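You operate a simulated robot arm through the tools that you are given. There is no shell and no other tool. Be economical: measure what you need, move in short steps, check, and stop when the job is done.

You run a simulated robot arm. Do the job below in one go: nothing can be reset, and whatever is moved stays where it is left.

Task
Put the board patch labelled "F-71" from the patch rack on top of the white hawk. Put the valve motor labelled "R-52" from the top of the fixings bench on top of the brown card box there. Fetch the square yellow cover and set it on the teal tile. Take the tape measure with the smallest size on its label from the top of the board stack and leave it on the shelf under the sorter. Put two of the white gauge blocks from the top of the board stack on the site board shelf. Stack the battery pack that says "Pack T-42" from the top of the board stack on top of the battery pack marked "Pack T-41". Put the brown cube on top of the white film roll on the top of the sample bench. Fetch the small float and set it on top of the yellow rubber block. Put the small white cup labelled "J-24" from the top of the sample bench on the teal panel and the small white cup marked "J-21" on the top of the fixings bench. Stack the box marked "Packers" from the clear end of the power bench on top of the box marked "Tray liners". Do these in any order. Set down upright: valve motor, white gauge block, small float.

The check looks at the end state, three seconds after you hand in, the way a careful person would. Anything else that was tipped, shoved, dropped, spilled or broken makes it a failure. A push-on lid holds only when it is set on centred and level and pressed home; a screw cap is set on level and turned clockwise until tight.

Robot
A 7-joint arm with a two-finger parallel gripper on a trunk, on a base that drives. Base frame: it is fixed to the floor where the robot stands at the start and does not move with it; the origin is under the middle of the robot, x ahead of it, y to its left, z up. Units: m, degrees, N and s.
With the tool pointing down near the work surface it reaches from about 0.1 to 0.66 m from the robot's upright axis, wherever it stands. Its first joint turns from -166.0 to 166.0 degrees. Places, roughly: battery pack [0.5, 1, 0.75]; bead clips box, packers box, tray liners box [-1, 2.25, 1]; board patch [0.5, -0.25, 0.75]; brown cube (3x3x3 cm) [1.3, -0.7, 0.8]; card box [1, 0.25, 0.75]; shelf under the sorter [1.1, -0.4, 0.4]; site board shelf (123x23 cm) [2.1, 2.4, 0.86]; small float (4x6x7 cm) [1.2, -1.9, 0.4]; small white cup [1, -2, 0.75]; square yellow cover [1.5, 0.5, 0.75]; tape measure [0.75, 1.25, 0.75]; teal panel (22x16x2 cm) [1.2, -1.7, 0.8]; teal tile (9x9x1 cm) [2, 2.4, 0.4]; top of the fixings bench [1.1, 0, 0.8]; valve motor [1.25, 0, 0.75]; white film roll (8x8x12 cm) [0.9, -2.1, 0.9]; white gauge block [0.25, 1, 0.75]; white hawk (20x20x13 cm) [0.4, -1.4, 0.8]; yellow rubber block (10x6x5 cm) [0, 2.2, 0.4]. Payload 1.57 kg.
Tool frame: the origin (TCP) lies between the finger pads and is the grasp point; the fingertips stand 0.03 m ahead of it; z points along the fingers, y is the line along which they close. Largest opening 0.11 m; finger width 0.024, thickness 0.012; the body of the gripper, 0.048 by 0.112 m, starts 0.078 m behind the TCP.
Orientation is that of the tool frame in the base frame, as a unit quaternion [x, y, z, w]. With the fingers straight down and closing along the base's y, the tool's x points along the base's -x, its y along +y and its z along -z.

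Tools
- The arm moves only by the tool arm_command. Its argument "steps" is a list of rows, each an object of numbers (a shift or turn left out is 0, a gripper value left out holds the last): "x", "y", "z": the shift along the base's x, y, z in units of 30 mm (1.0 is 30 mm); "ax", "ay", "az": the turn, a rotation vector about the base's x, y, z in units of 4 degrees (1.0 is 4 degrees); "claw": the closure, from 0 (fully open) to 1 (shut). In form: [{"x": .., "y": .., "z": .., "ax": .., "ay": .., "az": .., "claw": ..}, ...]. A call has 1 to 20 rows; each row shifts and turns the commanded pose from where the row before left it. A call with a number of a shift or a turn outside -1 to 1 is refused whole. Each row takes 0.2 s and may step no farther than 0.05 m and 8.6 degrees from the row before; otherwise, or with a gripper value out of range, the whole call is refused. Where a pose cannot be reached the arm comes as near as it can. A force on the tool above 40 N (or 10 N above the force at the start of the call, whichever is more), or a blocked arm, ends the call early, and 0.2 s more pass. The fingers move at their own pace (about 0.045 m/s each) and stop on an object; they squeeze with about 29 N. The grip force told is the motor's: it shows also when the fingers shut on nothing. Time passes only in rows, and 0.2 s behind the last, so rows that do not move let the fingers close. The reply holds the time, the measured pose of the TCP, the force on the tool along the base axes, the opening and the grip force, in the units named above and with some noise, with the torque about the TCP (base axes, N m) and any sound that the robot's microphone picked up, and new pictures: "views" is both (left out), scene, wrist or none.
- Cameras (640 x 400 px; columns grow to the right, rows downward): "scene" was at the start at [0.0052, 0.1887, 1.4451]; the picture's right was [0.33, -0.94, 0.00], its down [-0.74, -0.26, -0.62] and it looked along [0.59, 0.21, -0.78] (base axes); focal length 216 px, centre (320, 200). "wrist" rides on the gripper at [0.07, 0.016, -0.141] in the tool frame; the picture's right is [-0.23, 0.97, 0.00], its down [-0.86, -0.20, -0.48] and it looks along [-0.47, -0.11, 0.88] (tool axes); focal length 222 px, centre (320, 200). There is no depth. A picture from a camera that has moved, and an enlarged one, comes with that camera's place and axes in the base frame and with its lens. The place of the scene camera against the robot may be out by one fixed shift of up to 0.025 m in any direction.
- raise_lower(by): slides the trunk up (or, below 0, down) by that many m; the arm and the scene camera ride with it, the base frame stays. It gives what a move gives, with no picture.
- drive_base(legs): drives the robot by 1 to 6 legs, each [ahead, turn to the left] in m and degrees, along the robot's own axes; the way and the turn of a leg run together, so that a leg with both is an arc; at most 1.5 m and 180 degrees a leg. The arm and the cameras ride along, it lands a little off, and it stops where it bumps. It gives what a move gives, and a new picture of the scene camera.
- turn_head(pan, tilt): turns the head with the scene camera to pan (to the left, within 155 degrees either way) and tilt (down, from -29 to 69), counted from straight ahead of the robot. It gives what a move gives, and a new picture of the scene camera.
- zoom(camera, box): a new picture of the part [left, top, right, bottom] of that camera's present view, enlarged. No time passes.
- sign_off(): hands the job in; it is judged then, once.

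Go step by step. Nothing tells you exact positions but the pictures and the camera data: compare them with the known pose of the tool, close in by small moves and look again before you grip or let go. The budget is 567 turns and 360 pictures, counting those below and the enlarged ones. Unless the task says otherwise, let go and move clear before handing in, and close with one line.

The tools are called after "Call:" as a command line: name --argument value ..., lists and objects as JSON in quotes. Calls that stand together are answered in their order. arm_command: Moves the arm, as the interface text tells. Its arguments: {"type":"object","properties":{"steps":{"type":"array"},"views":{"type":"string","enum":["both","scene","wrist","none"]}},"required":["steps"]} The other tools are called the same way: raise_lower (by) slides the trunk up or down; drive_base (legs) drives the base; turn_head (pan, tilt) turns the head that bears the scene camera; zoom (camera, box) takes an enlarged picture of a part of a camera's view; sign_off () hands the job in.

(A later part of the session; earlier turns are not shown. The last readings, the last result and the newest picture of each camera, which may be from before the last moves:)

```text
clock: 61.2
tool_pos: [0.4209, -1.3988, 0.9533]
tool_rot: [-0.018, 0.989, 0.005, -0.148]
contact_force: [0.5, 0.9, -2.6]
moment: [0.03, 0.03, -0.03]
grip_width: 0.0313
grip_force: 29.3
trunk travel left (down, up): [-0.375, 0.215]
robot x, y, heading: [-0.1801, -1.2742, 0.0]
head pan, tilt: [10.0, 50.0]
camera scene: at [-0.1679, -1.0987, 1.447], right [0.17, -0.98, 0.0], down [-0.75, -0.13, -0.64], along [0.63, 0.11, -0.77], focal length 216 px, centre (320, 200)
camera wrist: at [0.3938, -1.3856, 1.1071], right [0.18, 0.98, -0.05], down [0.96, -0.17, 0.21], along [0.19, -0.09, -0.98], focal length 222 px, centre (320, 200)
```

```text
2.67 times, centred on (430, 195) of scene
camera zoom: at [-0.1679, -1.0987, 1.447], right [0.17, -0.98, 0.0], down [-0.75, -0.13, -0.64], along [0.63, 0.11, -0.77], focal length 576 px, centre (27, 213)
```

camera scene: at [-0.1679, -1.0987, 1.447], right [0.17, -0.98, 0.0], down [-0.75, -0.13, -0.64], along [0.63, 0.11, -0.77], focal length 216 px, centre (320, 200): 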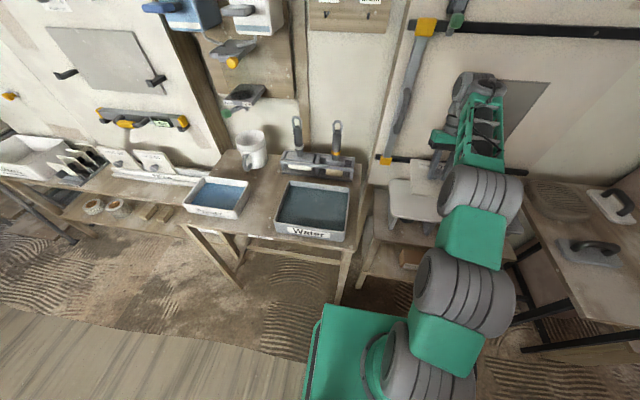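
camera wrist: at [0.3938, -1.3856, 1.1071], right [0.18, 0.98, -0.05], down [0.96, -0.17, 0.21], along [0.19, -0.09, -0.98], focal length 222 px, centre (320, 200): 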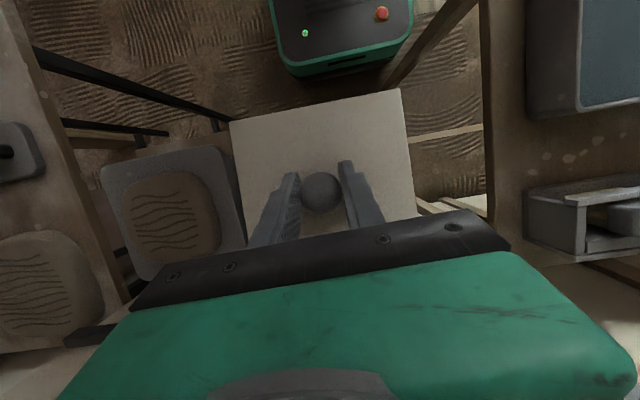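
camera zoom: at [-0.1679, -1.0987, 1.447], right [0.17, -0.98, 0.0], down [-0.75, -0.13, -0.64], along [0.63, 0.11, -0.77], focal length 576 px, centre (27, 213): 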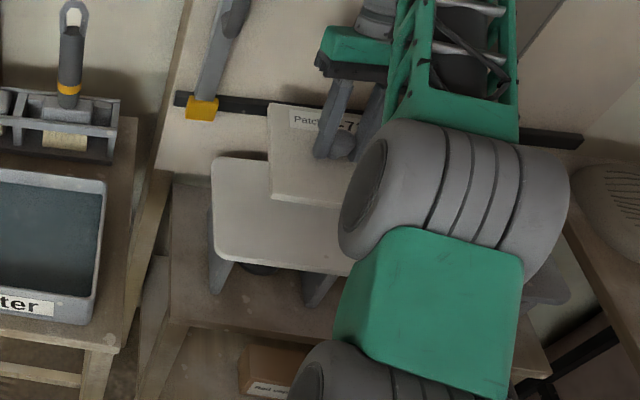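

The patch is nearly level and centred. I'll make a small pitch correction and lower it until contact.

Call:
arm_command --steps '[{"ay": 0.75, "x": 0.3}, {"ay": 0.75, "x": 0.2}, {"z": -0.5}, {"z": -0.5}, {"z": -0.5}, {"z": -0.4}, {}]' --views "both"

Call:
zoom --camera "scene" --box '[350, 120, 510, 270]'

```text
clock: 61.6
tool_pos: [0.4315, -1.3976, 0.9506]
tool_rot: [-0.018, 0.986, 0.005, -0.164]
contact_force: [7.4, -3.2, -30.2]
moment: [0.31, 0.24, 0.06]
grip_width: 0.0313
grip_force: 29.3
out of reach, approached as far as the arm can: row 2
trunk travel left (down, up): [-0.375, 0.215]
robot x, y, heading: [-0.1812, -1.278, 0.0]
head pan, tilt: [10.0, 50.0]
stopped in row 2: the force on the tool passed its limit at 103 N (the readings are from after the stop); the commanded pose is now the measured one
camera scene: at [-0.1692, -1.0986, 1.447], right [0.17, -0.98, 0.0], down [-0.75, -0.13, -0.64], along [0.63, 0.11, -0.77], focal length 216 px, centre (320, 200)
camera wrist: at [0.4099, -1.3856, 1.1056], right [0.18, 0.98, -0.06], down [0.97, -0.17, 0.17], along [0.16, -0.09, -0.98], focal length 222 px, centre (320, 200)
```

scene: 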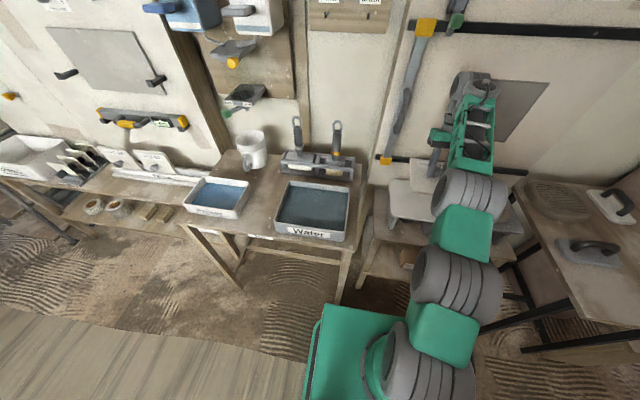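
wrist: 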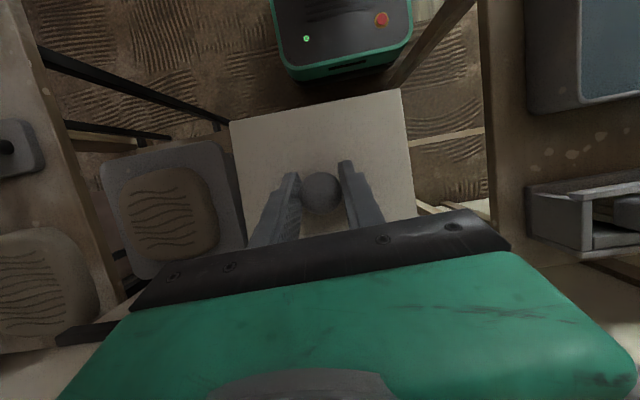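

```text
2.67 times, centred on (430, 195) of scene
camera zoom: at [-0.1692, -1.0986, 1.447], right [0.17, -0.98, 0.0], down [-0.75, -0.13, -0.64], along [0.63, 0.11, -0.77], focal length 576 px, centre (27, 213)
```

zoom: 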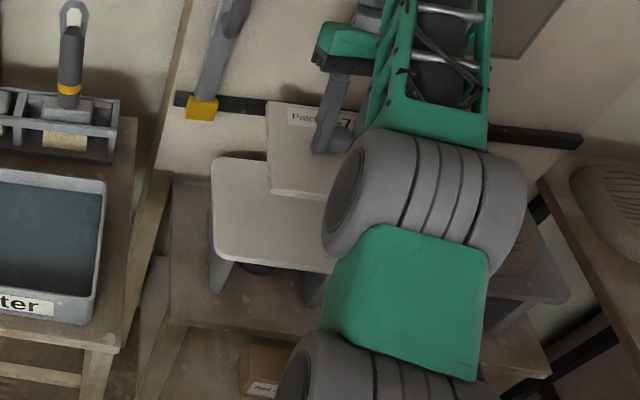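

Something hit; most likely the patch's far edge met the black rail on the wall. I'll back off toward the robot and check the force.

Call:
arm_command --steps '[{"x": -0.5}, {"x": -0.5}, {}]' --views "wrist"

Call:
zoom --camera "scene" --box '[380, 60, 540, 210]'

```text
clock: 62.4
tool_pos: [0.4017, -1.398, 0.9503]
tool_rot: [-0.019, 0.986, 0.004, -0.166]
contact_force: [-0.4, -1.1, -2.0]
moment: [-0.01, -0.03, 0.0]
grip_width: 0.0312
grip_force: 28.6
trunk travel left (down, up): [-0.375, 0.215]
robot x, y, heading: [-0.1759, -1.2726, 0.1]
head pan, tilt: [10.0, 50.0]
camera wrist: at [0.38, -1.385, 1.1054], right [0.18, 0.98, -0.06], down [0.97, -0.17, 0.17], along [0.16, -0.09, -0.98], focal length 222 px, centre (320, 200)
```

wrist: 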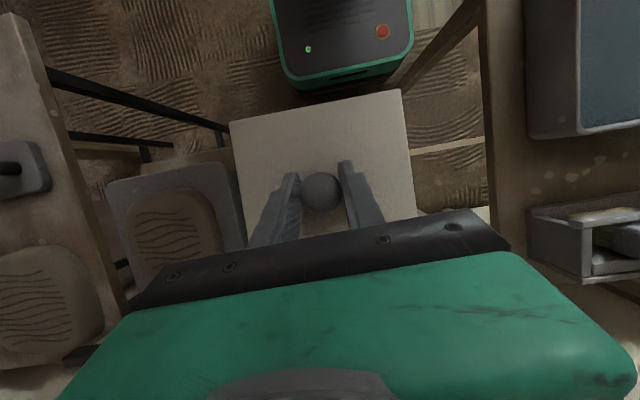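

```text
2.67 times, centred on (460, 135) of scene
camera zoom: at [-0.1684, -1.0987, 1.447], right [0.17, -0.98, 0.0], down [-0.75, -0.13, -0.64], along [0.63, 0.11, -0.77], focal length 576 px, centre (-53, 373)
```

zoom: 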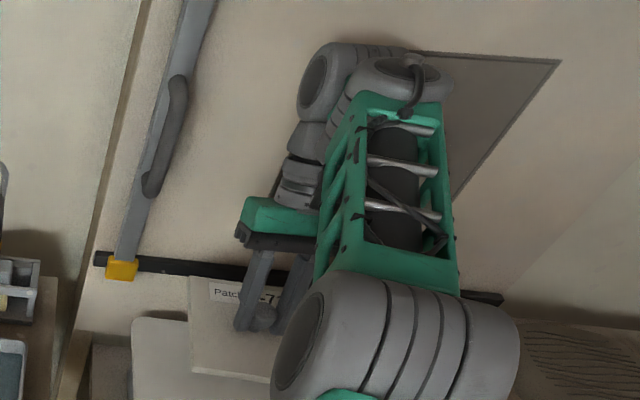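

The force cleared. I'll descend here and then step forward a centimetre under the rail level.

Call:
arm_command --steps '[{"z": -0.7}, {"z": -0.7}, {"z": -0.5}, {"x": 0.3}, {}]' --views "none"

Call:
zoom --camera "scene" --box '[350, 120, 510, 270]'

```text
clock: 63.6
tool_pos: [0.4098, -1.3981, 0.8921]
tool_rot: [-0.018, 0.986, 0.005, -0.166]
contact_force: [0.3, -0.3, -2.8]
moment: [-0.01, 0.04, -0.01]
grip_width: 0.0312
grip_force: 28.7
trunk travel left (down, up): [-0.375, 0.215]
robot x, y, heading: [-0.1787, -1.2746, 0.0]
head pan, tilt: [10.0, 50.0]
```

```text
2.67 times, centred on (430, 195) of scene
camera zoom: at [-0.1681, -1.0987, 1.447], right [0.17, -0.98, 0.0], down [-0.75, -0.13, -0.64], along [0.63, 0.11, -0.77], focal length 576 px, centre (27, 213)
```

zoom: 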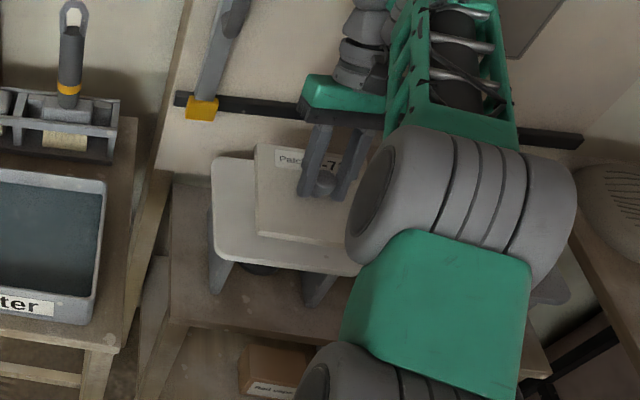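

The patch may overhang the front slightly. I'll lower a bit more and recheck.

Call:
arm_command --steps '[{"z": -0.3}, {"z": -0.3}, {"x": 0.3}, {"x": 0.2}, {}]' --views "none"

Call:
zoom --camera "scene" --box '[350, 120, 510, 270]'

```text
clock: 64.8
tool_pos: [0.426, -1.3986, 0.873]
tool_rot: [-0.018, 0.986, 0.005, -0.166]
contact_force: [0.3, 1.4, -2.6]
moment: [-0.02, 0.01, -0.01]
grip_width: 0.0308
grip_force: 28.9
trunk travel left (down, up): [-0.375, 0.215]
robot x, y, heading: [-0.179, -1.2734, 0.1]
head pan, tilt: [10.0, 50.0]
```

```text
2.67 times, centred on (430, 195) of scene
camera zoom: at [-0.1681, -1.0987, 1.447], right [0.17, -0.98, 0.0], down [-0.75, -0.13, -0.64], along [0.63, 0.11, -0.77], focal length 576 px, centre (27, 213)
```

zoom: 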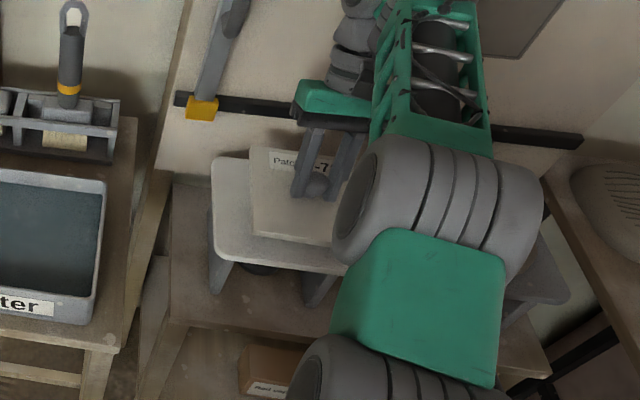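

Looks well placed. I'll lower in small steps until contact.

Call:
arm_command --steps '[{"z": -0.2}, {"z": -0.2}, {"z": -0.2}, {"z": -0.2}]' --views "none"

Call:
zoom --camera "scene" --box '[390, 140, 470, 215]'

```text
clock: 65.8
tool_pos: [0.4263, -1.3998, 0.8495]
tool_rot: [-0.019, 0.986, 0.005, -0.166]
contact_force: [-0.3, -0.3, -1.5]
moment: [0.02, 0.05, 0.02]
grip_width: 0.0311
grip_force: 28.2
trunk travel left (down, up): [-0.375, 0.215]
robot x, y, heading: [-0.1771, -1.276, 0.2]
head pan, tilt: [10.0, 50.0]
```

```text
5.33 times, centred on (430, 178) of scene
camera zoom: at [-0.1682, -1.0987, 1.447], right [0.17, -0.98, 0.0], down [-0.75, -0.13, -0.64], along [0.63, 0.11, -0.77], focal length 1151 px, centre (-267, 320)
```

zoom: 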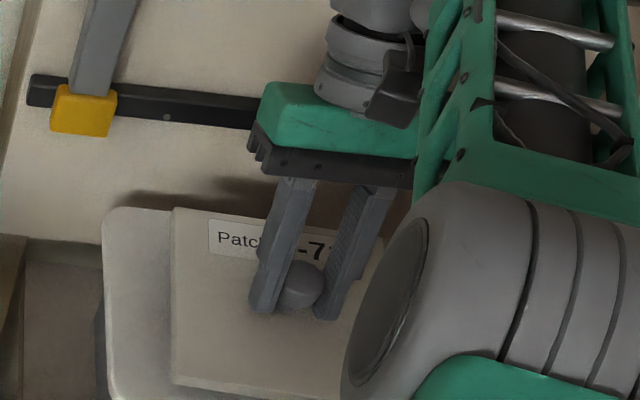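

Very close now, so I'll use tiny steps until contact.

Call:
arm_command --steps '[{"z": -0.15}, {"z": -0.15}, {"z": -0.15}]' --views "none"

```text
clock: 66.6
tool_pos: [0.4264, -1.3984, 0.8371]
tool_rot: [-0.018, 0.986, 0.003, -0.164]
contact_force: [1.3, 2.0, 6.7]
moment: [-0.53, 0.58, -0.08]
grip_width: 0.0311
grip_force: 29.1
trunk travel left (down, up): [-0.375, 0.215]
robot x, y, heading: [-0.1799, -1.2741, 0.2]
head pan, tilt: [10.0, 50.0]
```

There's gentle contact at the near-right corner, only millimetres from flat. I'll open to release, then rise.

Call:
arm_command --steps '[{"claw": 0.85}, {"claw": 0.7}, {"claw": 0.5}, {}, {}]' --views "none"

Call:
arm_command --steps '[{"z": 0.6, "x": 0.1}, {"z": 0.6, "x": 0.1}, {"z": 0.8}, {"z": 0.8, "x": -0.3}, {"z": 0.8, "x": -0.5}, {"x": -1, "z": 0.5}, {"x": -1, "z": 0.5}, {"x": -1}, {"x": -1}]' --views "both"

Call:
zoom --camera "scene" --box '[350, 120, 510, 270]'

```text
clock: 67.8
tool_pos: [0.426, -1.3999, 0.8366]
tool_rot: [-0.018, 0.986, 0.004, -0.166]
contact_force: [-0.5, 0.5, 0.9]
moment: [0.03, 0.01, -0.01]
grip_width: 0.0549
grip_force: 0.3
trunk travel left (down, up): [-0.375, 0.215]
robot x, y, heading: [-0.1792, -1.2779, -0.1]
head pan, tilt: [10.0, 50.0]
```

```text
clock: 69.8
tool_pos: [0.2884, -1.3961, 0.9738]
tool_rot: [-0.018, 0.986, 0.005, -0.166]
contact_force: [-0.3, -0.1, -0.5]
moment: [0.02, 0.02, 0.0]
grip_width: 0.0548
grip_force: 0.1
trunk travel left (down, up): [-0.375, 0.215]
robot x, y, heading: [-0.1767, -1.273, 0.3]
head pan, tilt: [10.0, 50.0]
camera scene: at [-0.1683, -1.0986, 1.447], right [0.17, -0.98, 0.0], down [-0.75, -0.13, -0.64], along [0.63, 0.11, -0.77], focal length 216 px, centre (320, 200)
camera wrist: at [0.2667, -1.3843, 1.1293], right [0.18, 0.98, -0.06], down [0.97, -0.17, 0.17], along [0.16, -0.09, -0.98], focal length 222 px, centre (320, 200)
```

scene: 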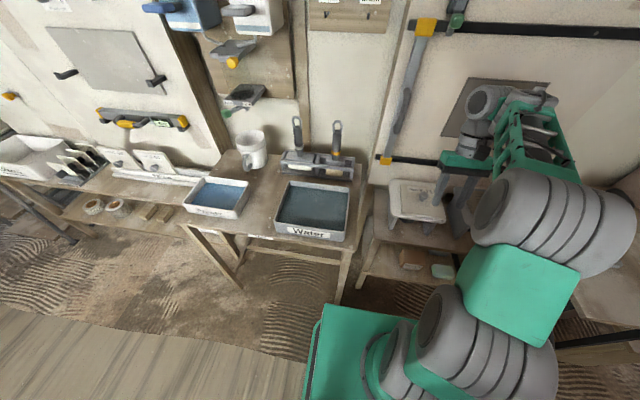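
wrist: 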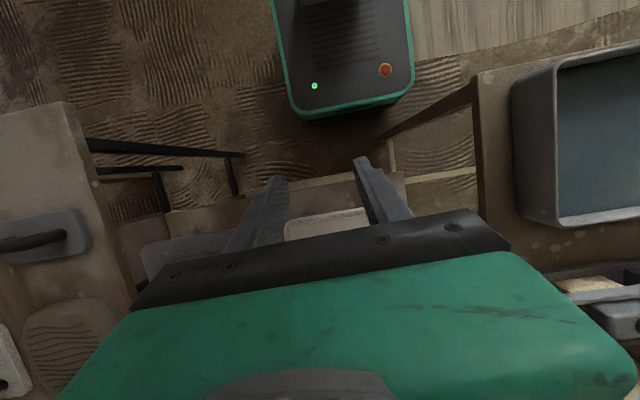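

```text
2.67 times, centred on (430, 195) of scene
camera zoom: at [-0.1683, -1.0986, 1.447], right [0.17, -0.98, 0.0], down [-0.75, -0.13, -0.64], along [0.63, 0.11, -0.77], focal length 576 px, centre (27, 213)
```

zoom: 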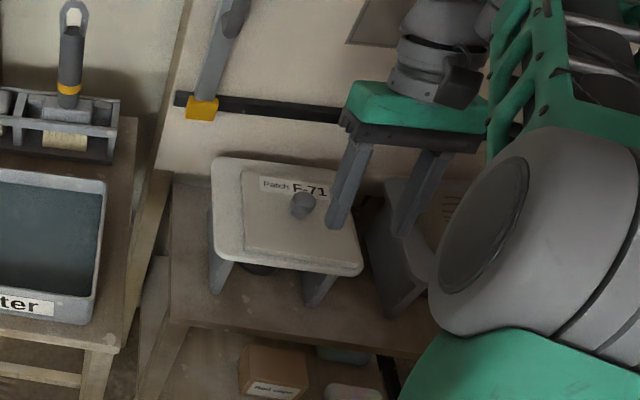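

The patch sits flat on the white hawk. I'll straighten the tool, back away, and drive down the aisle to find the sample bench.

Call:
arm_command --steps '[{"ay": -1, "z": 1}, {"ay": -1, "z": 1}, {"ay": -1, "z": 1}, {"ay": -1, "z": 1, "y": 0.5}, {"ay": -0.75, "y": 1, "claw": 0}, {"y": 1}, {"y": 1}]' --views "none"

Call:
drive_base --legs '[[-0.2, 0], [0, -90], [0.7, 0]]'

Call:
turn_head --pan 50 --tilt 20

```text
clock: 71.4
tool_pos: [0.2861, -1.2918, 1.0954]
tool_rot: [-0.017, 1.0, 0.001, -0.001]
contact_force: [-0.1, -1.1, 1.0]
moment: [0.02, -0.03, 0.0]
grip_width: 0.11
grip_force: 0.1
trunk travel left (down, up): [-0.375, 0.215]
robot x, y, heading: [-0.1787, -1.2739, 0.0]
head pan, tilt: [10.0, 50.0]
```

```text
clock: 80.3
tool_pos: [-0.4166, -2.4337, 1.0959]
tool_rot: [0.702, 0.712, 0.003, 0.001]
contact_force: [-0.4, 0.7, 0.5]
moment: [0.02, -0.01, 0.02]
grip_width: 0.1102
grip_force: 0.1
trunk travel left (down, up): [-0.375, 0.215]
robot x, y, heading: [-0.3879, -1.9656, -91.5]
head pan, tilt: [10.0, 50.0]
camera scene: at [-0.228, -1.9806, 1.447], right [-0.99, -0.15, 0.0], down [-0.12, 0.76, -0.64], along [0.1, -0.64, -0.77], focal length 216 px, centre (320, 200)
```

scene: 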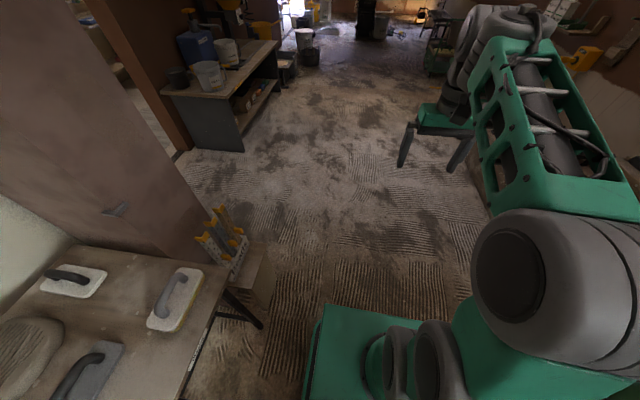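

```text
clock: 81.3
tool_pos: [-0.4164, -2.4332, 1.0956]
tool_rot: [0.702, 0.712, 0.002, 0.001]
contact_force: [0.2, 0.1, -0.2]
moment: [-0.04, -0.03, 0.04]
grip_width: 0.1098
grip_force: 0.0
trunk travel left (down, up): [-0.375, 0.215]
robot x, y, heading: [-0.3904, -1.971, -91.0]
head pan, tilt: [50.0, 20.0]
camera scene: at [-0.1697, -1.9659, 1.4925], right [-0.66, -0.75, 0.0], down [-0.26, 0.23, -0.94], along [0.71, -0.62, -0.34], focal length 216 px, centre (320, 200)
```

scene: 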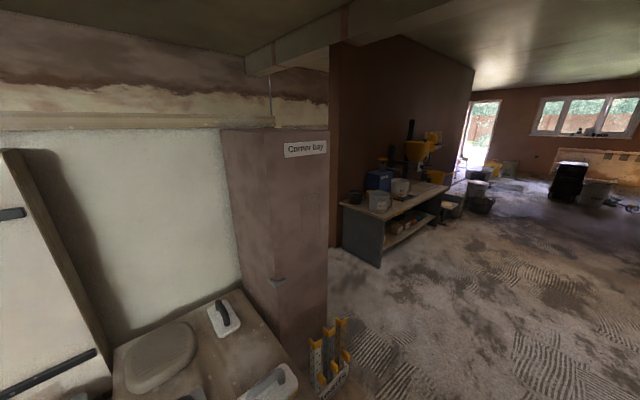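

The partition ends at the corner bay, so I'll go around it with clearance from the yellow box on the floor.

Call:
drive_base --legs '[[1.05, 0], [0, 91], [0.9, 0]]'

Call:
turn_head --pan 60 --tilt 25

```text
clock: 94.9
tool_pos: [0.961, -3.1181, 1.0953]
tool_rot: [0.017, 1.0, 0.002, 0.0]
contact_force: [0.6, -0.3, -0.4]
moment: [-0.01, -0.01, 0.02]
grip_width: 0.1101
grip_force: 0.1
trunk travel left (down, up): [-0.375, 0.215]
robot x, y, heading: [0.504, -3.0649, -4.3]
head pan, tilt: [50.0, 20.0]
camera scene: at [0.5094, -2.8341, 1.4926], right [0.72, -0.7, 0.0], down [-0.24, -0.25, -0.94], along [0.65, 0.67, -0.34], focal length 216 px, centre (320, 200)
```

scene: 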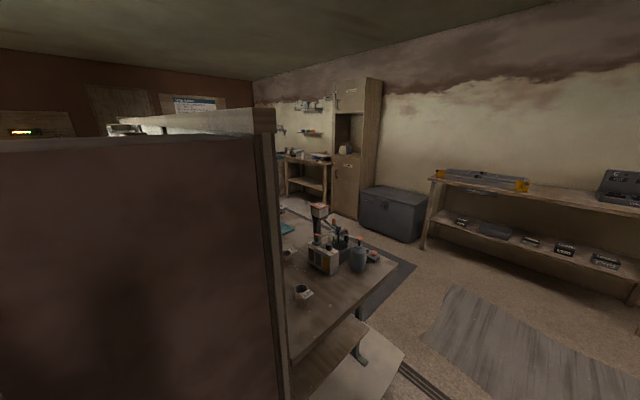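

```text
clock: 95.6
tool_pos: [0.9611, -3.118, 1.0953]
tool_rot: [0.017, 1.0, 0.002, -0.001]
contact_force: [-0.2, 0.9, -1.0]
moment: [0.01, 0.0, -0.01]
grip_width: 0.1103
grip_force: 0.0
trunk travel left (down, up): [-0.375, 0.215]
robot x, y, heading: [0.4995, -3.0672, -4.1]
head pan, tilt: [60.0, 25.0]
camera scene: at [0.4963, -2.8247, 1.4845], right [0.83, -0.56, 0.0], down [-0.24, -0.35, -0.91], along [0.51, 0.75, -0.42], focal length 216 px, centre (320, 200)
```

scene: 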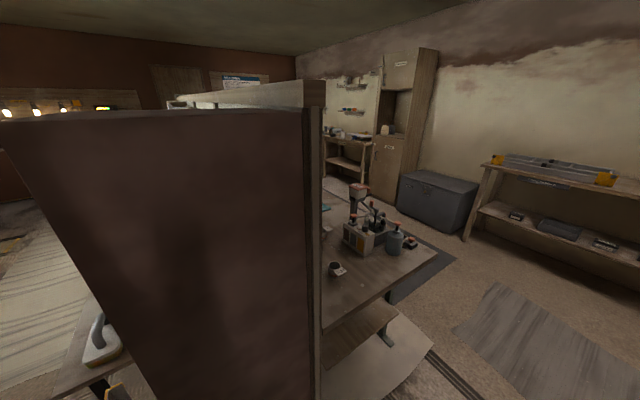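

I'm round the end of the partition, and the sample bench is ahead-left. I'll drive to face its end.

Call:
drive_base --legs '[[0.55, 4], [0, 90]]'

Call:
turn_head --pan 5 --tilt 35

```text
clock: 102.6
tool_pos: [1.0768, -2.6234, 1.0958]
tool_rot: [0.721, -0.693, 0.0, 0.002]
contact_force: [-0.2, -0.1, -0.2]
moment: [0.0, -0.01, 0.01]
grip_width: 0.1099
grip_force: 0.0
trunk travel left (down, up): [-0.375, 0.215]
robot x, y, heading: [1.06, -3.0873, 90.2]
head pan, tilt: [60.0, 25.0]
camera scene: at [0.819, -3.0931, 1.4845], right [0.5, 0.87, 0.0], down [0.37, -0.21, -0.91], along [-0.79, 0.45, -0.42], focal length 216 px, centre (320, 200)
```

scene: 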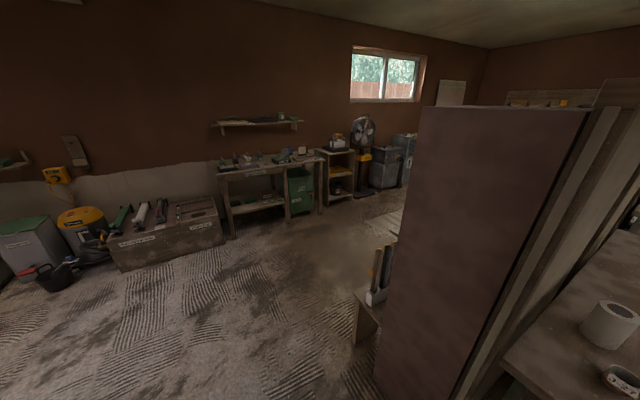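

```text
clock: 103.9
tool_pos: [1.0752, -2.6244, 1.0961]
tool_rot: [0.72, -0.694, -0.001, 0.003]
contact_force: [0.9, -0.2, -0.3]
moment: [-0.02, -0.02, 0.01]
grip_width: 0.11
grip_force: 0.0
trunk travel left (down, up): [-0.375, 0.215]
robot x, y, heading: [1.0578, -3.0857, 90.0]
head pan, tilt: [5.0, 35.0]
camera scene: at [0.891, -3.0513, 1.4687], right [1.0, 0.09, 0.0], down [0.05, -0.57, -0.82], along [-0.07, 0.82, -0.57], focal length 216 px, centre (320, 200)
```

scene: 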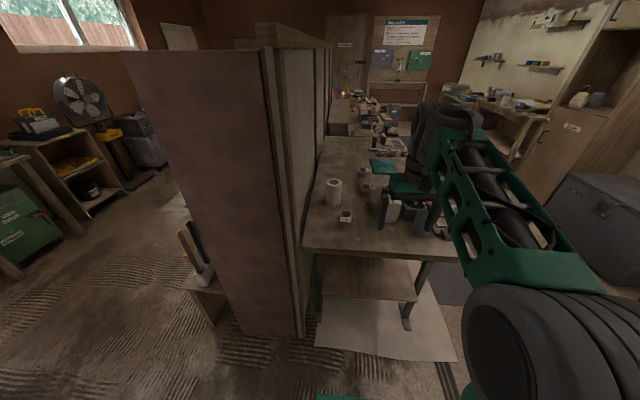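

Now the sample bench is in front. I'll zoom to read labels.

Call:
zoom --camera "scene" --box '[300, 90, 460, 260]'

Call:
zoom --camera "scene" --box '[310, 160, 410, 230]'

```text
2.35 times, centred on (380, 175) of scene
camera zoom: at [0.891, -3.0513, 1.4687], right [1.0, 0.09, 0.0], down [0.05, -0.57, -0.82], along [-0.07, 0.82, -0.57], focal length 508 px, centre (179, 259)
```

zoom: 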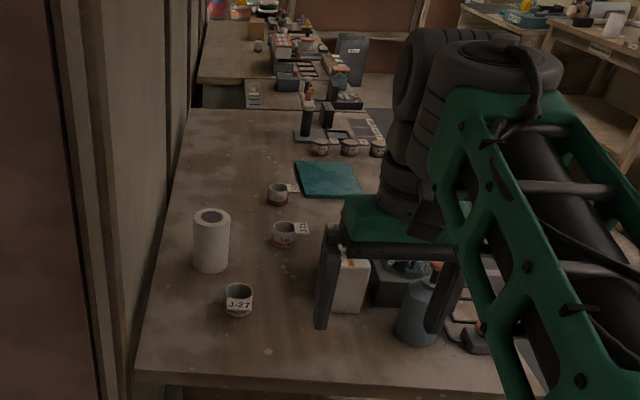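

```text
5.71 times, centred on (360, 195) of scene
camera zoom: at [0.891, -3.0513, 1.4687], right [1.0, 0.09, 0.0], down [0.05, -0.57, -0.82], along [-0.07, 0.82, -0.57], focal length 1234 px, centre (91, 229)
```

zoom: 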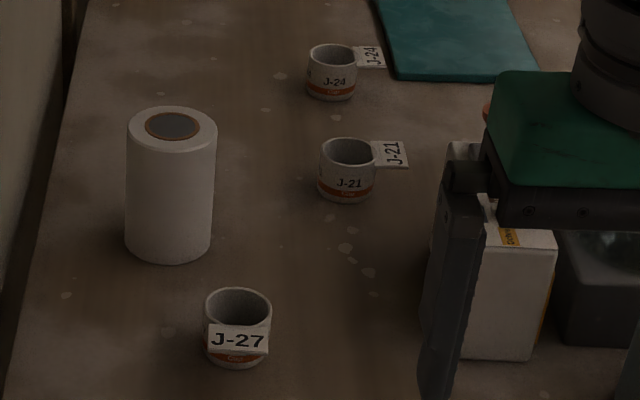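

Cup labels are legible: J-24 is near (1.07,-1.69) and J-21 near (1.07,-1.90). I'll go to the open side of the bench.

Call:
drive_base --legs '[[0, -90], [1.05, 0], [0, 90], [1.3, 0], [0, 90]]'

Call:
turn_head --pan 0 --tilt 40

```text
clock: 126.8
tool_pos: [1.5309, -1.8105, 1.0967]
tool_rot: [0.998, 0.06, 0.001, 0.002]
contact_force: [0.6, 0.4, -0.4]
moment: [-0.02, -0.01, 0.03]
grip_width: 0.1102
grip_force: 0.1
trunk travel left (down, up): [-0.375, 0.215]
robot x, y, heading: [1.9975, -1.7892, -175.3]
head pan, tilt: [5.0, 35.0]
camera scene: at [1.9753, -1.9437, 1.4687], right [-0.17, 0.99, 0.0], down [0.57, 0.1, -0.82], along [-0.81, -0.14, -0.57], focal length 216 px, centre (320, 200)
```

scene: 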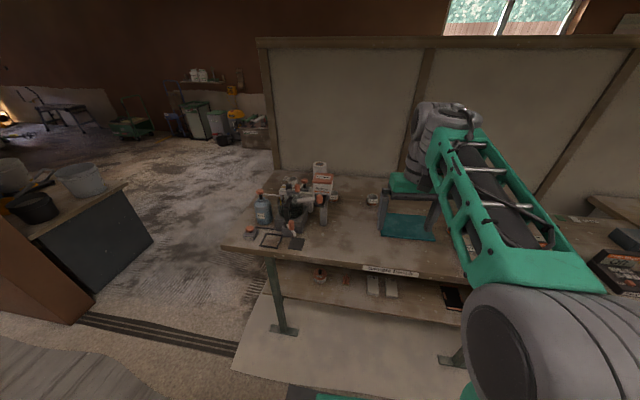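

```text
clock: 127.5
tool_pos: [1.5319, -1.8104, 1.0963]
tool_rot: [0.998, 0.059, 0.002, 0.002]
contact_force: [0.1, -0.5, -0.6]
moment: [-0.01, 0.0, -0.01]
grip_width: 0.1101
grip_force: 0.1
trunk travel left (down, up): [-0.375, 0.215]
robot x, y, heading: [1.9938, -1.7883, -175.3]
head pan, tilt: [0.0, 40.0]
camera scene: at [1.9773, -1.9359, 1.4612], right [-0.08, 1.0, 0.0], down [0.64, 0.05, -0.77], along [-0.76, -0.06, -0.64], focal length 216 px, centre (320, 200)
```

scene: 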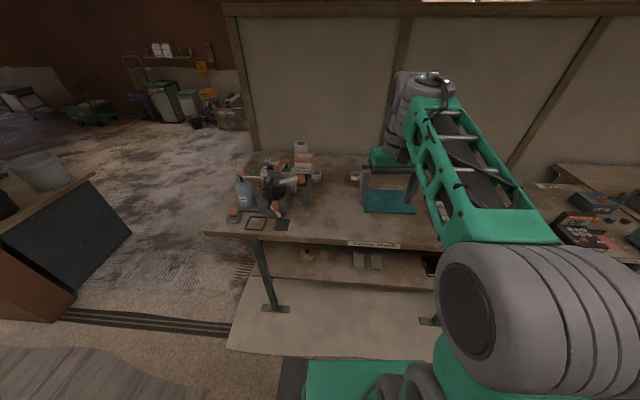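

The bench's front edge is at x≈1.40. I'll square up and move closer.

Call:
drive_base --legs '[[0, -4.7], [0.26, 0]]'

Call:
arm_command --steps '[{"x": -0.5, "y": 0.7}, {"x": -0.5, "y": 0.7}, {"x": -0.5, "y": 0.7}, {"x": -0.5, "z": -0.5}, {"x": -0.5, "z": -0.5}, {}]' --views "both"

```text
clock: 129.8
tool_pos: [1.2706, -1.7748, 1.0968]
tool_rot: [1.0, 0.023, 0.0, 0.002]
contact_force: [-0.6, 0.6, 0.3]
moment: [-0.01, 0.0, -0.01]
grip_width: 0.11
grip_force: 0.0
trunk travel left (down, up): [-0.375, 0.215]
robot x, y, heading: [1.7372, -1.7861, -179.5]
head pan, tilt: [0.0, 40.0]
camera scene: at [1.7042, -1.9353, 1.4611], right [-0.01, 1.0, 0.0], down [0.64, 0.0, -0.77], along [-0.77, -0.01, -0.64], focal length 216 px, centre (320, 200)
```

scene: 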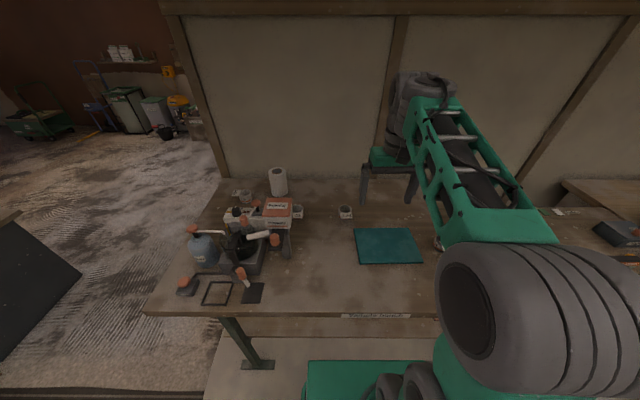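

```text
clock: 131.2
tool_pos: [1.1948, -1.7125, 1.0639]
tool_rot: [1.0, 0.022, 0.001, 0.001]
contact_force: [0.4, -1.1, -0.2]
moment: [0.03, -0.01, 0.02]
grip_width: 0.1101
grip_force: 0.0
trunk travel left (down, up): [-0.375, 0.215]
robot x, y, heading: [1.7318, -1.7873, -179.7]
head pan, tilt: [0.0, 40.0]
camera scene: at [1.704, -1.9353, 1.4611], right [-0.01, 1.0, 0.0], down [0.64, 0.0, -0.77], along [-0.77, -0.01, -0.64], focal length 216 px, centre (320, 200)
camera wrist: at [1.2634, -1.7259, 1.2057], right [-0.18, -0.98, 0.0], down [-0.86, 0.16, 0.48], along [-0.47, 0.09, -0.88], focal length 222 px, centre (320, 200)
```

scene: 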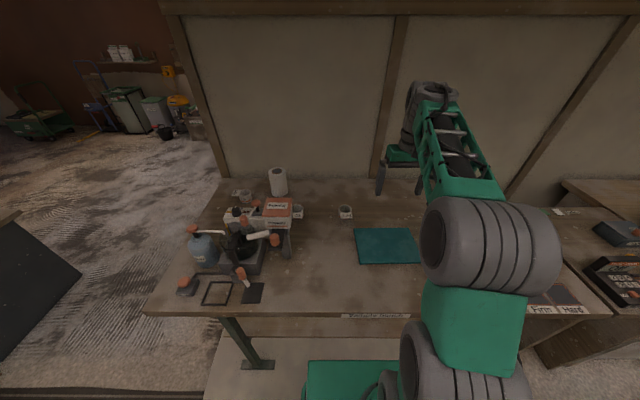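
wrist: 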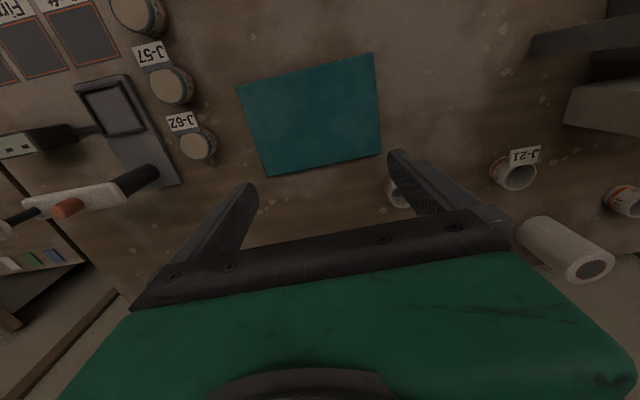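

The wrist view puts the teal panel at about (1.21,-1.70) and J-24 at about (1.04,-1.845). I need to get closer, so I'll look down to see how the base sits against the bench.

Call:
turn_head --pan -30 --tilt 69

```text
clock: 132.2
tool_pos: [1.1948, -1.7126, 1.0659]
tool_rot: [1.0, 0.022, 0.001, 0.002]
contact_force: [0.7, 0.0, 0.6]
moment: [-0.01, 0.0, 0.01]
grip_width: 0.11
grip_force: 0.0
trunk travel left (down, up): [-0.375, 0.215]
robot x, y, heading: [1.7369, -1.7903, -179.6]
head pan, tilt: [-30.0, 68.8]
camera scene: at [1.7405, -1.9071, 1.4251], right [0.49, 0.87, 0.0], down [0.81, -0.46, -0.36], along [-0.32, 0.18, -0.93], focal length 216 px, centre (320, 200)
```

scene: 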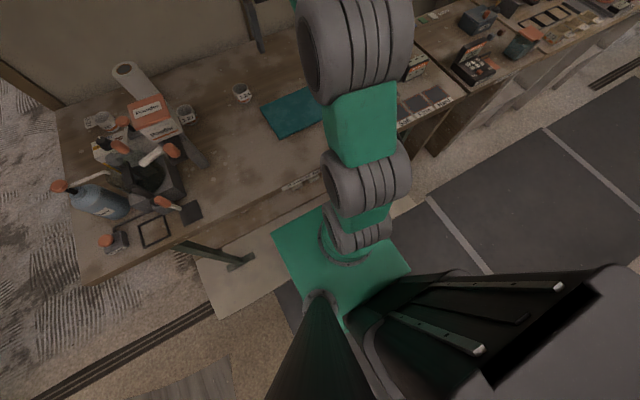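

The base deck appears to sit at z≈0.5, under the bench top, and the lower shelf is recessed. I'll edge forward 9 cm.

Call:
drive_base --legs '[[0.09, 0]]'

Call:
arm_command --steps '[{"y": -0.9, "z": -0.5}, {"y": -0.9, "z": -0.5}, {"y": -0.9, "z": -0.5}, {"y": -0.9}, {"x": -0.2, "y": -0.5}, {}]' --views "wrist"

```text
clock: 133.3
tool_pos: [1.1037, -1.715, 1.0649]
tool_rot: [1.0, 0.024, 0.001, 0.002]
contact_force: [-0.4, 1.3, 0.2]
moment: [0.01, 0.0, -0.01]
grip_width: 0.1103
grip_force: 0.1
trunk travel left (down, up): [-0.375, 0.215]
robot x, y, heading: [1.6415, -1.7887, -179.4]
head pan, tilt: [-30.0, 68.8]
camera scene: at [1.6502, -1.9078, 1.425], right [0.49, 0.87, 0.0], down [0.81, -0.46, -0.36], along [-0.32, 0.18, -0.93], focal length 216 px, centre (320, 200)
```

scene: 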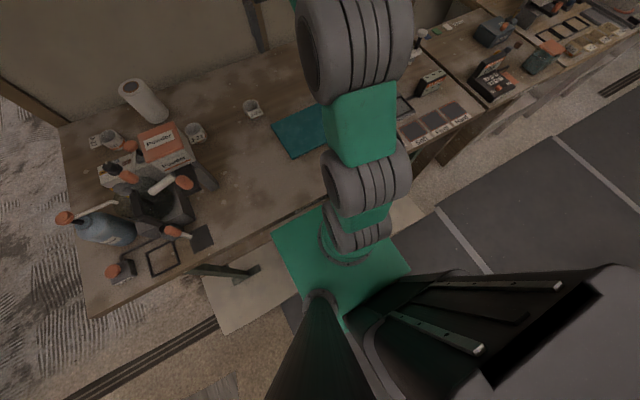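

```text
clock: 134.7
tool_pos: [1.0977, -1.8396, 1.0221]
tool_rot: [1.0, 0.022, 0.0, 0.002]
contact_force: [0.6, -0.1, 0.2]
moment: [0.0, -0.01, -0.03]
grip_width: 0.1101
grip_force: 0.1
trunk travel left (down, up): [-0.375, 0.215]
robot x, y, heading: [1.6451, -1.7911, -179.2]
head pan, tilt: [-30.0, 68.8]
camera wrist: at [1.1668, -1.8518, 1.1617], right [-0.18, -0.98, 0.0], down [-0.86, 0.16, 0.48], along [-0.47, 0.08, -0.88], focal length 222 px, centre (320, 200)
```

wrist: 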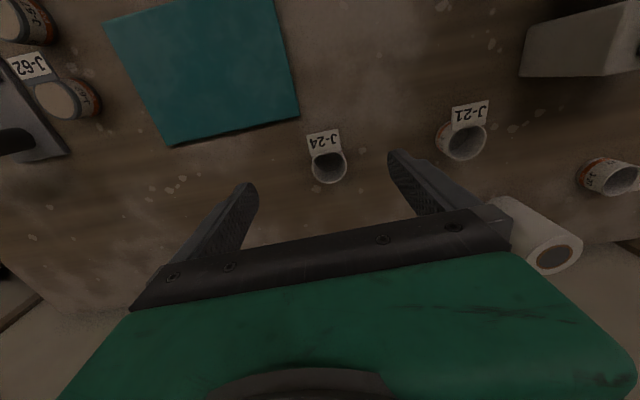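

J-24 is between the fingers laterally. I'll move over it and descend.

Call:
arm_command --steps '[{"x": -0.8, "y": -0.1, "z": -0.5}, {"x": -0.8, "y": -0.1, "z": -0.8}, {"z": -1}, {"z": -1}, {"z": -0.8}, {}]' --views "wrist"

```text
clock: 136.1
tool_pos: [1.048, -1.8426, 0.8962]
tool_rot: [1.0, 0.023, 0.001, 0.003]
contact_force: [0.1, -0.2, -0.1]
moment: [0.0, 0.01, 0.01]
grip_width: 0.11
grip_force: 0.0
trunk travel left (down, up): [-0.375, 0.215]
robot x, y, heading: [1.6442, -1.7903, -179.6]
head pan, tilt: [-30.0, 68.8]
camera wrist: at [1.1181, -1.8553, 1.0357], right [-0.18, -0.98, 0.0], down [-0.86, 0.16, 0.48], along [-0.47, 0.08, -0.88], focal length 222 px, centre (320, 200)
```

wrist: 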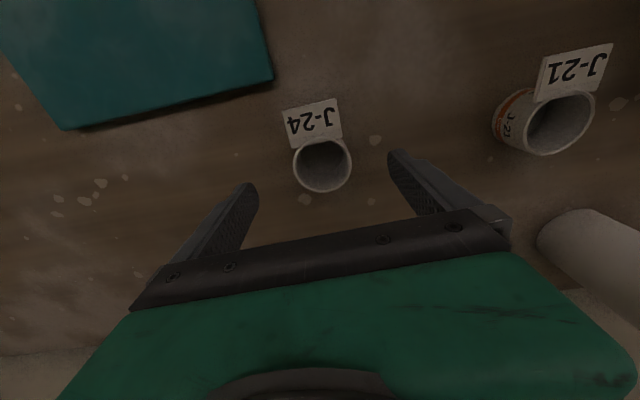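

The rim is about 5.4 cm wide at z≈0.84, under the tool. I'll lower and grip its upper part.

Call:
arm_command --steps '[{"z": -0.7, "y": -0.1}, {"z": -0.7}, {"z": -0.6}, {"claw": 0.3}, {"claw": 0.6}, {"claw": 1}, {}, {}, {}]' --views "wrist"

```text
clock: 138.1
tool_pos: [1.0387, -1.8404, 0.8595]
tool_rot: [1.0, 0.022, 0.004, -0.001]
contact_force: [-0.2, 0.1, 0.1]
moment: [-0.01, 0.01, -0.02]
grip_width: 0.0481
grip_force: 28.6
out of reach, approached as far as the arm can: row 1, 2, 3
trunk travel left (down, up): [-0.375, 0.215]
robot x, y, heading: [1.6467, -1.792, -179.6]
head pan, tilt: [-30.0, 68.8]
camera wrist: at [1.1073, -1.8538, 1.0002], right [-0.18, -0.98, 0.0], down [-0.87, 0.16, 0.47], along [-0.46, 0.09, -0.88], focal length 222 px, centre (320, 200)
```

wrist: 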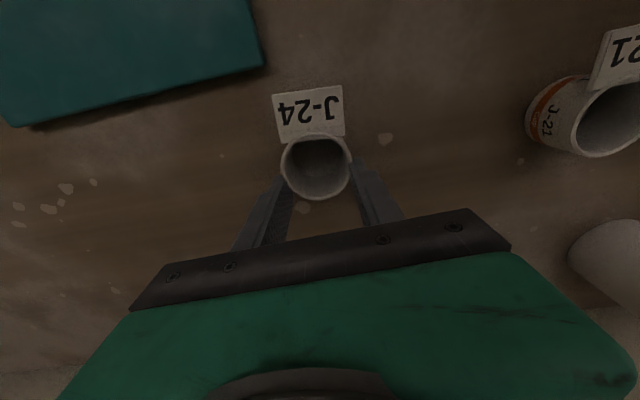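

The grip is only at the fingertips because the arm ran out of reach. I'll release, rise, lower the trunk and move closer.

Call:
arm_command --steps '[{"claw": 0.7}, {"claw": 0.4}, {"claw": 0}, {}, {"z": 0.8}, {"z": 1}, {"z": 1}, {"z": 1}, {"z": 1}, {"z": 1}]' --views "none"

Call:
raise_lower --by -0.1

Call:
drive_base --legs '[[0.05, 0]]'

Call:
arm_command --steps '[{"x": 1, "z": 0.1}, {"x": 0.9}]' --views "wrist"

```text
clock: 140.3
tool_pos: [1.0387, -1.8397, 1.0311]
tool_rot: [1.0, 0.023, 0.001, 0.001]
contact_force: [-0.9, -0.4, 0.1]
moment: [0.02, 0.0, -0.01]
grip_width: 0.1101
grip_force: 0.0
trunk travel left (down, up): [-0.375, 0.215]
robot x, y, heading: [1.6436, -1.7909, -179.6]
head pan, tilt: [-30.0, 68.8]
```

```text
clock: 141.6
tool_pos: [1.0387, -1.8401, 0.933]
tool_rot: [1.0, 0.023, 0.001, 0.002]
contact_force: [-0.6, 0.3, 0.3]
moment: [0.0, -0.01, 0.02]
grip_width: 0.11
grip_force: 0.0
trunk travel left (down, up): [-0.275, 0.315]
robot x, y, heading: [1.6422, -1.7924, -179.2]
head pan, tilt: [-30.0, 68.8]
```

```text
clock: 142.6
tool_pos: [0.989, -1.8422, 0.9322]
tool_rot: [1.0, 0.023, 0.001, 0.002]
contact_force: [0.2, 0.4, 0.2]
moment: [-0.03, 0.0, 0.0]
grip_width: 0.1101
grip_force: 0.1
trunk travel left (down, up): [-0.275, 0.315]
robot x, y, heading: [1.5955, -1.7885, -179.2]
head pan, tilt: [-30.0, 68.8]
camera scene: at [1.6015, -1.9083, 1.325], right [0.49, 0.87, 0.0], down [0.81, -0.46, -0.36], along [-0.32, 0.18, -0.93], focal length 216 px, centre (320, 200)
```

scene: 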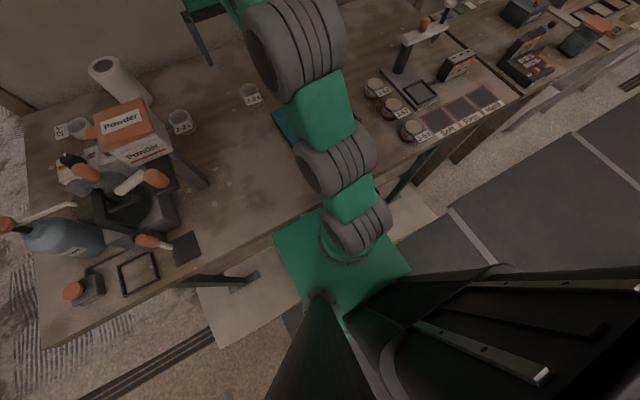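

```text
clock: 143.2
tool_pos: [1.0453, -1.8403, 0.9373]
tool_rot: [1.0, 0.024, 0.0, 0.002]
contact_force: [0.0, 0.6, -0.7]
moment: [-0.03, -0.08, 0.0]
grip_width: 0.11
grip_force: 0.1
trunk travel left (down, up): [-0.275, 0.315]
robot x, y, heading: [1.5937, -1.7916, -179.6]
head pan, tilt: [-30.0, 68.8]
camera wrist: at [1.1143, -1.8539, 1.0772], right [-0.18, -0.98, 0.0], down [-0.86, 0.16, 0.48], along [-0.47, 0.08, -0.88], focal length 222 px, centre (320, 200)
```

wrist: 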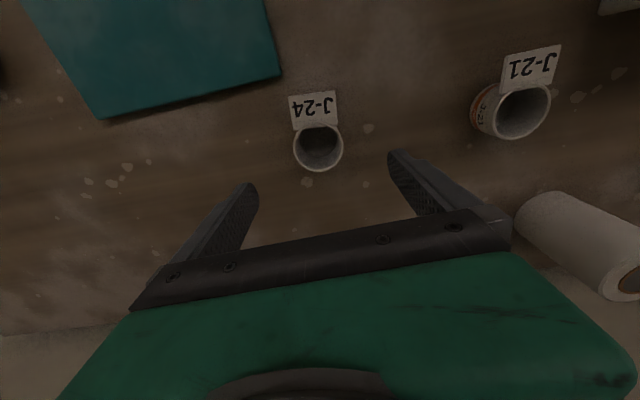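

The cup is at (1.052,-1.842). I'll descend to it again.

Call:
arm_command --steps '[{"z": -1, "x": 0.2}, {"z": -1}, {"z": -0.9}, {"z": -0.6}, {}]' --views "wrist"

```text
clock: 144.3
tool_pos: [1.0524, -1.841, 0.8306]
tool_rot: [1.0, 0.022, 0.001, 0.002]
contact_force: [0.1, -0.1, -0.3]
moment: [0.0, 0.0, 0.03]
grip_width: 0.1099
grip_force: 0.0
trunk travel left (down, up): [-0.275, 0.315]
robot x, y, heading: [1.595, -1.7902, -179.4]
head pan, tilt: [-30.0, 68.8]
camera wrist: at [1.1211, -1.8545, 0.9714], right [-0.18, -0.98, 0.0], down [-0.86, 0.16, 0.48], along [-0.47, 0.08, -0.88], focal length 222 px, centre (320, 200)
```

wrist: 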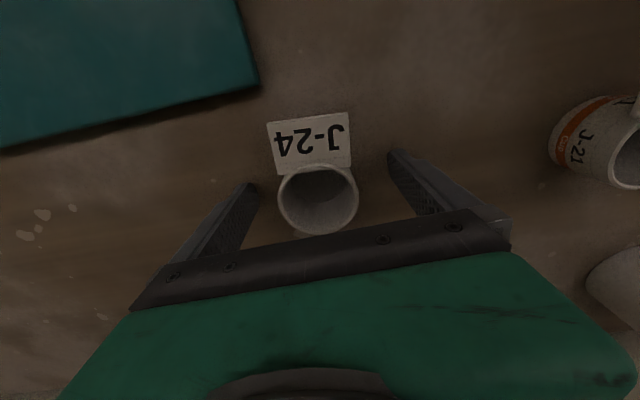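

Well aligned. Closing.

Call:
arm_command --steps '[{"z": -0.1, "claw": 0.3}, {"claw": 0.6}, {"claw": 1}, {}, {}, {}]' --views "none"

Call:
arm_command --steps '[{"z": 0.5}, {"z": 0.7}, {"z": 0.8}, {"z": 0.5}]' --views "wrist"

```text
clock: 145.8
tool_pos: [1.052, -1.8419, 0.8301]
tool_rot: [1.0, 0.025, 0.0, 0.003]
contact_force: [1.3, 11.5, 25.5]
moment: [0.98, -0.22, 0.02]
grip_width: 0.0516
grip_force: 26.8
trunk travel left (down, up): [-0.275, 0.315]
robot x, y, heading: [1.5946, -1.7902, -179.5]
head pan, tilt: [-30.0, 68.8]
```

```text
clock: 146.8
tool_pos: [1.0517, -1.84, 0.9024]
tool_rot: [1.0, 0.022, 0.001, 0.001]
contact_force: [0.3, -0.1, 0.1]
moment: [-0.01, -0.02, 0.0]
grip_width: 0.0511
grip_force: 28.5
trunk travel left (down, up): [-0.275, 0.315]
robot x, y, heading: [1.5915, -1.7892, -179.5]
head pan, tilt: [-30.0, 68.8]
camera wrist: at [1.1213, -1.8527, 1.0418], right [-0.18, -0.98, 0.0], down [-0.87, 0.16, 0.47], along [-0.47, 0.08, -0.88], focal length 222 px, centre (320, 200)
```

wrist: 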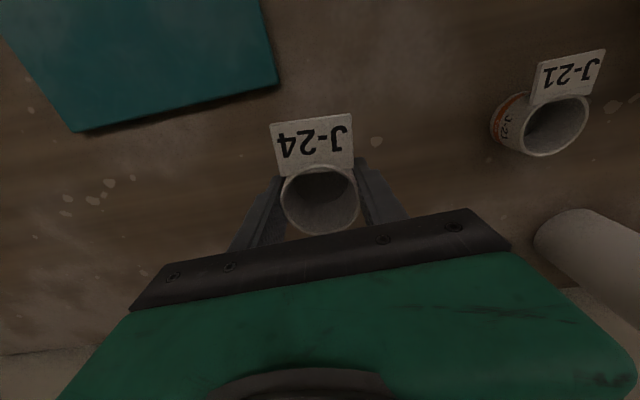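

Cup J-24 is in hand; the fingertips had brushed the bench top, so that is at z≈0.80. I'll carry it over the teal panel.

Call:
arm_command --steps '[{"z": 0.5, "x": 0.8, "y": 0.8}, {"x": 0.9, "y": 0.8}, {"x": 0.9, "y": 0.8}, {"x": 0.9, "y": 0.8}, {"x": 0.9, "y": 0.8}, {"x": 0.9, "y": 0.6}, {}]' --views "wrist"

```text
clock: 148.3
tool_pos: [1.2111, -1.703, 0.9174]
tool_rot: [1.0, 0.024, 0.001, 0.002]
contact_force: [-0.4, 0.8, 0.0]
moment: [0.0, -0.01, 0.03]
grip_width: 0.0508
grip_force: 29.2
trunk travel left (down, up): [-0.275, 0.315]
robot x, y, heading: [1.5969, -1.7924, -179.4]
head pan, tilt: [-30.0, 68.8]
camera wrist: at [1.28, -1.7154, 1.0582], right [-0.18, -0.98, 0.0], down [-0.86, 0.16, 0.48], along [-0.47, 0.08, -0.88], focal length 222 px, centre (320, 200)
```

wrist: 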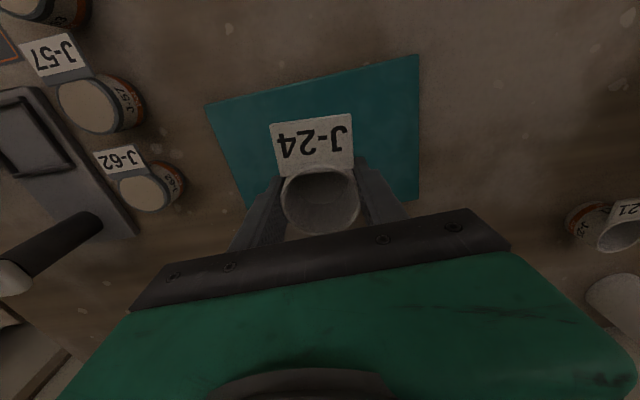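

It's above the panel. Lowering gently.

Call:
arm_command --steps '[{"z": -0.7}, {"z": -0.7}, {"z": -0.4}, {"z": -0.2}, {"z": -0.15}, {}]' --views "none"

```text
clock: 149.0
tool_pos: [1.2006, -1.7024, 0.8434]
tool_rot: [0.999, 0.022, 0.046, 0.012]
contact_force: [5.2, 5.5, 33.1]
moment: [1.12, 0.19, 0.01]
grip_width: 0.0511
grip_force: 28.5
trunk travel left (down, up): [-0.275, 0.315]
robot x, y, heading: [1.5961, -1.7893, -179.3]
head pan, tilt: [-30.0, 68.8]
stopped in row 3: the force on the tool passed its limit at 84 N (the readings are from after the stop); the commanded pose is now the measured one
```

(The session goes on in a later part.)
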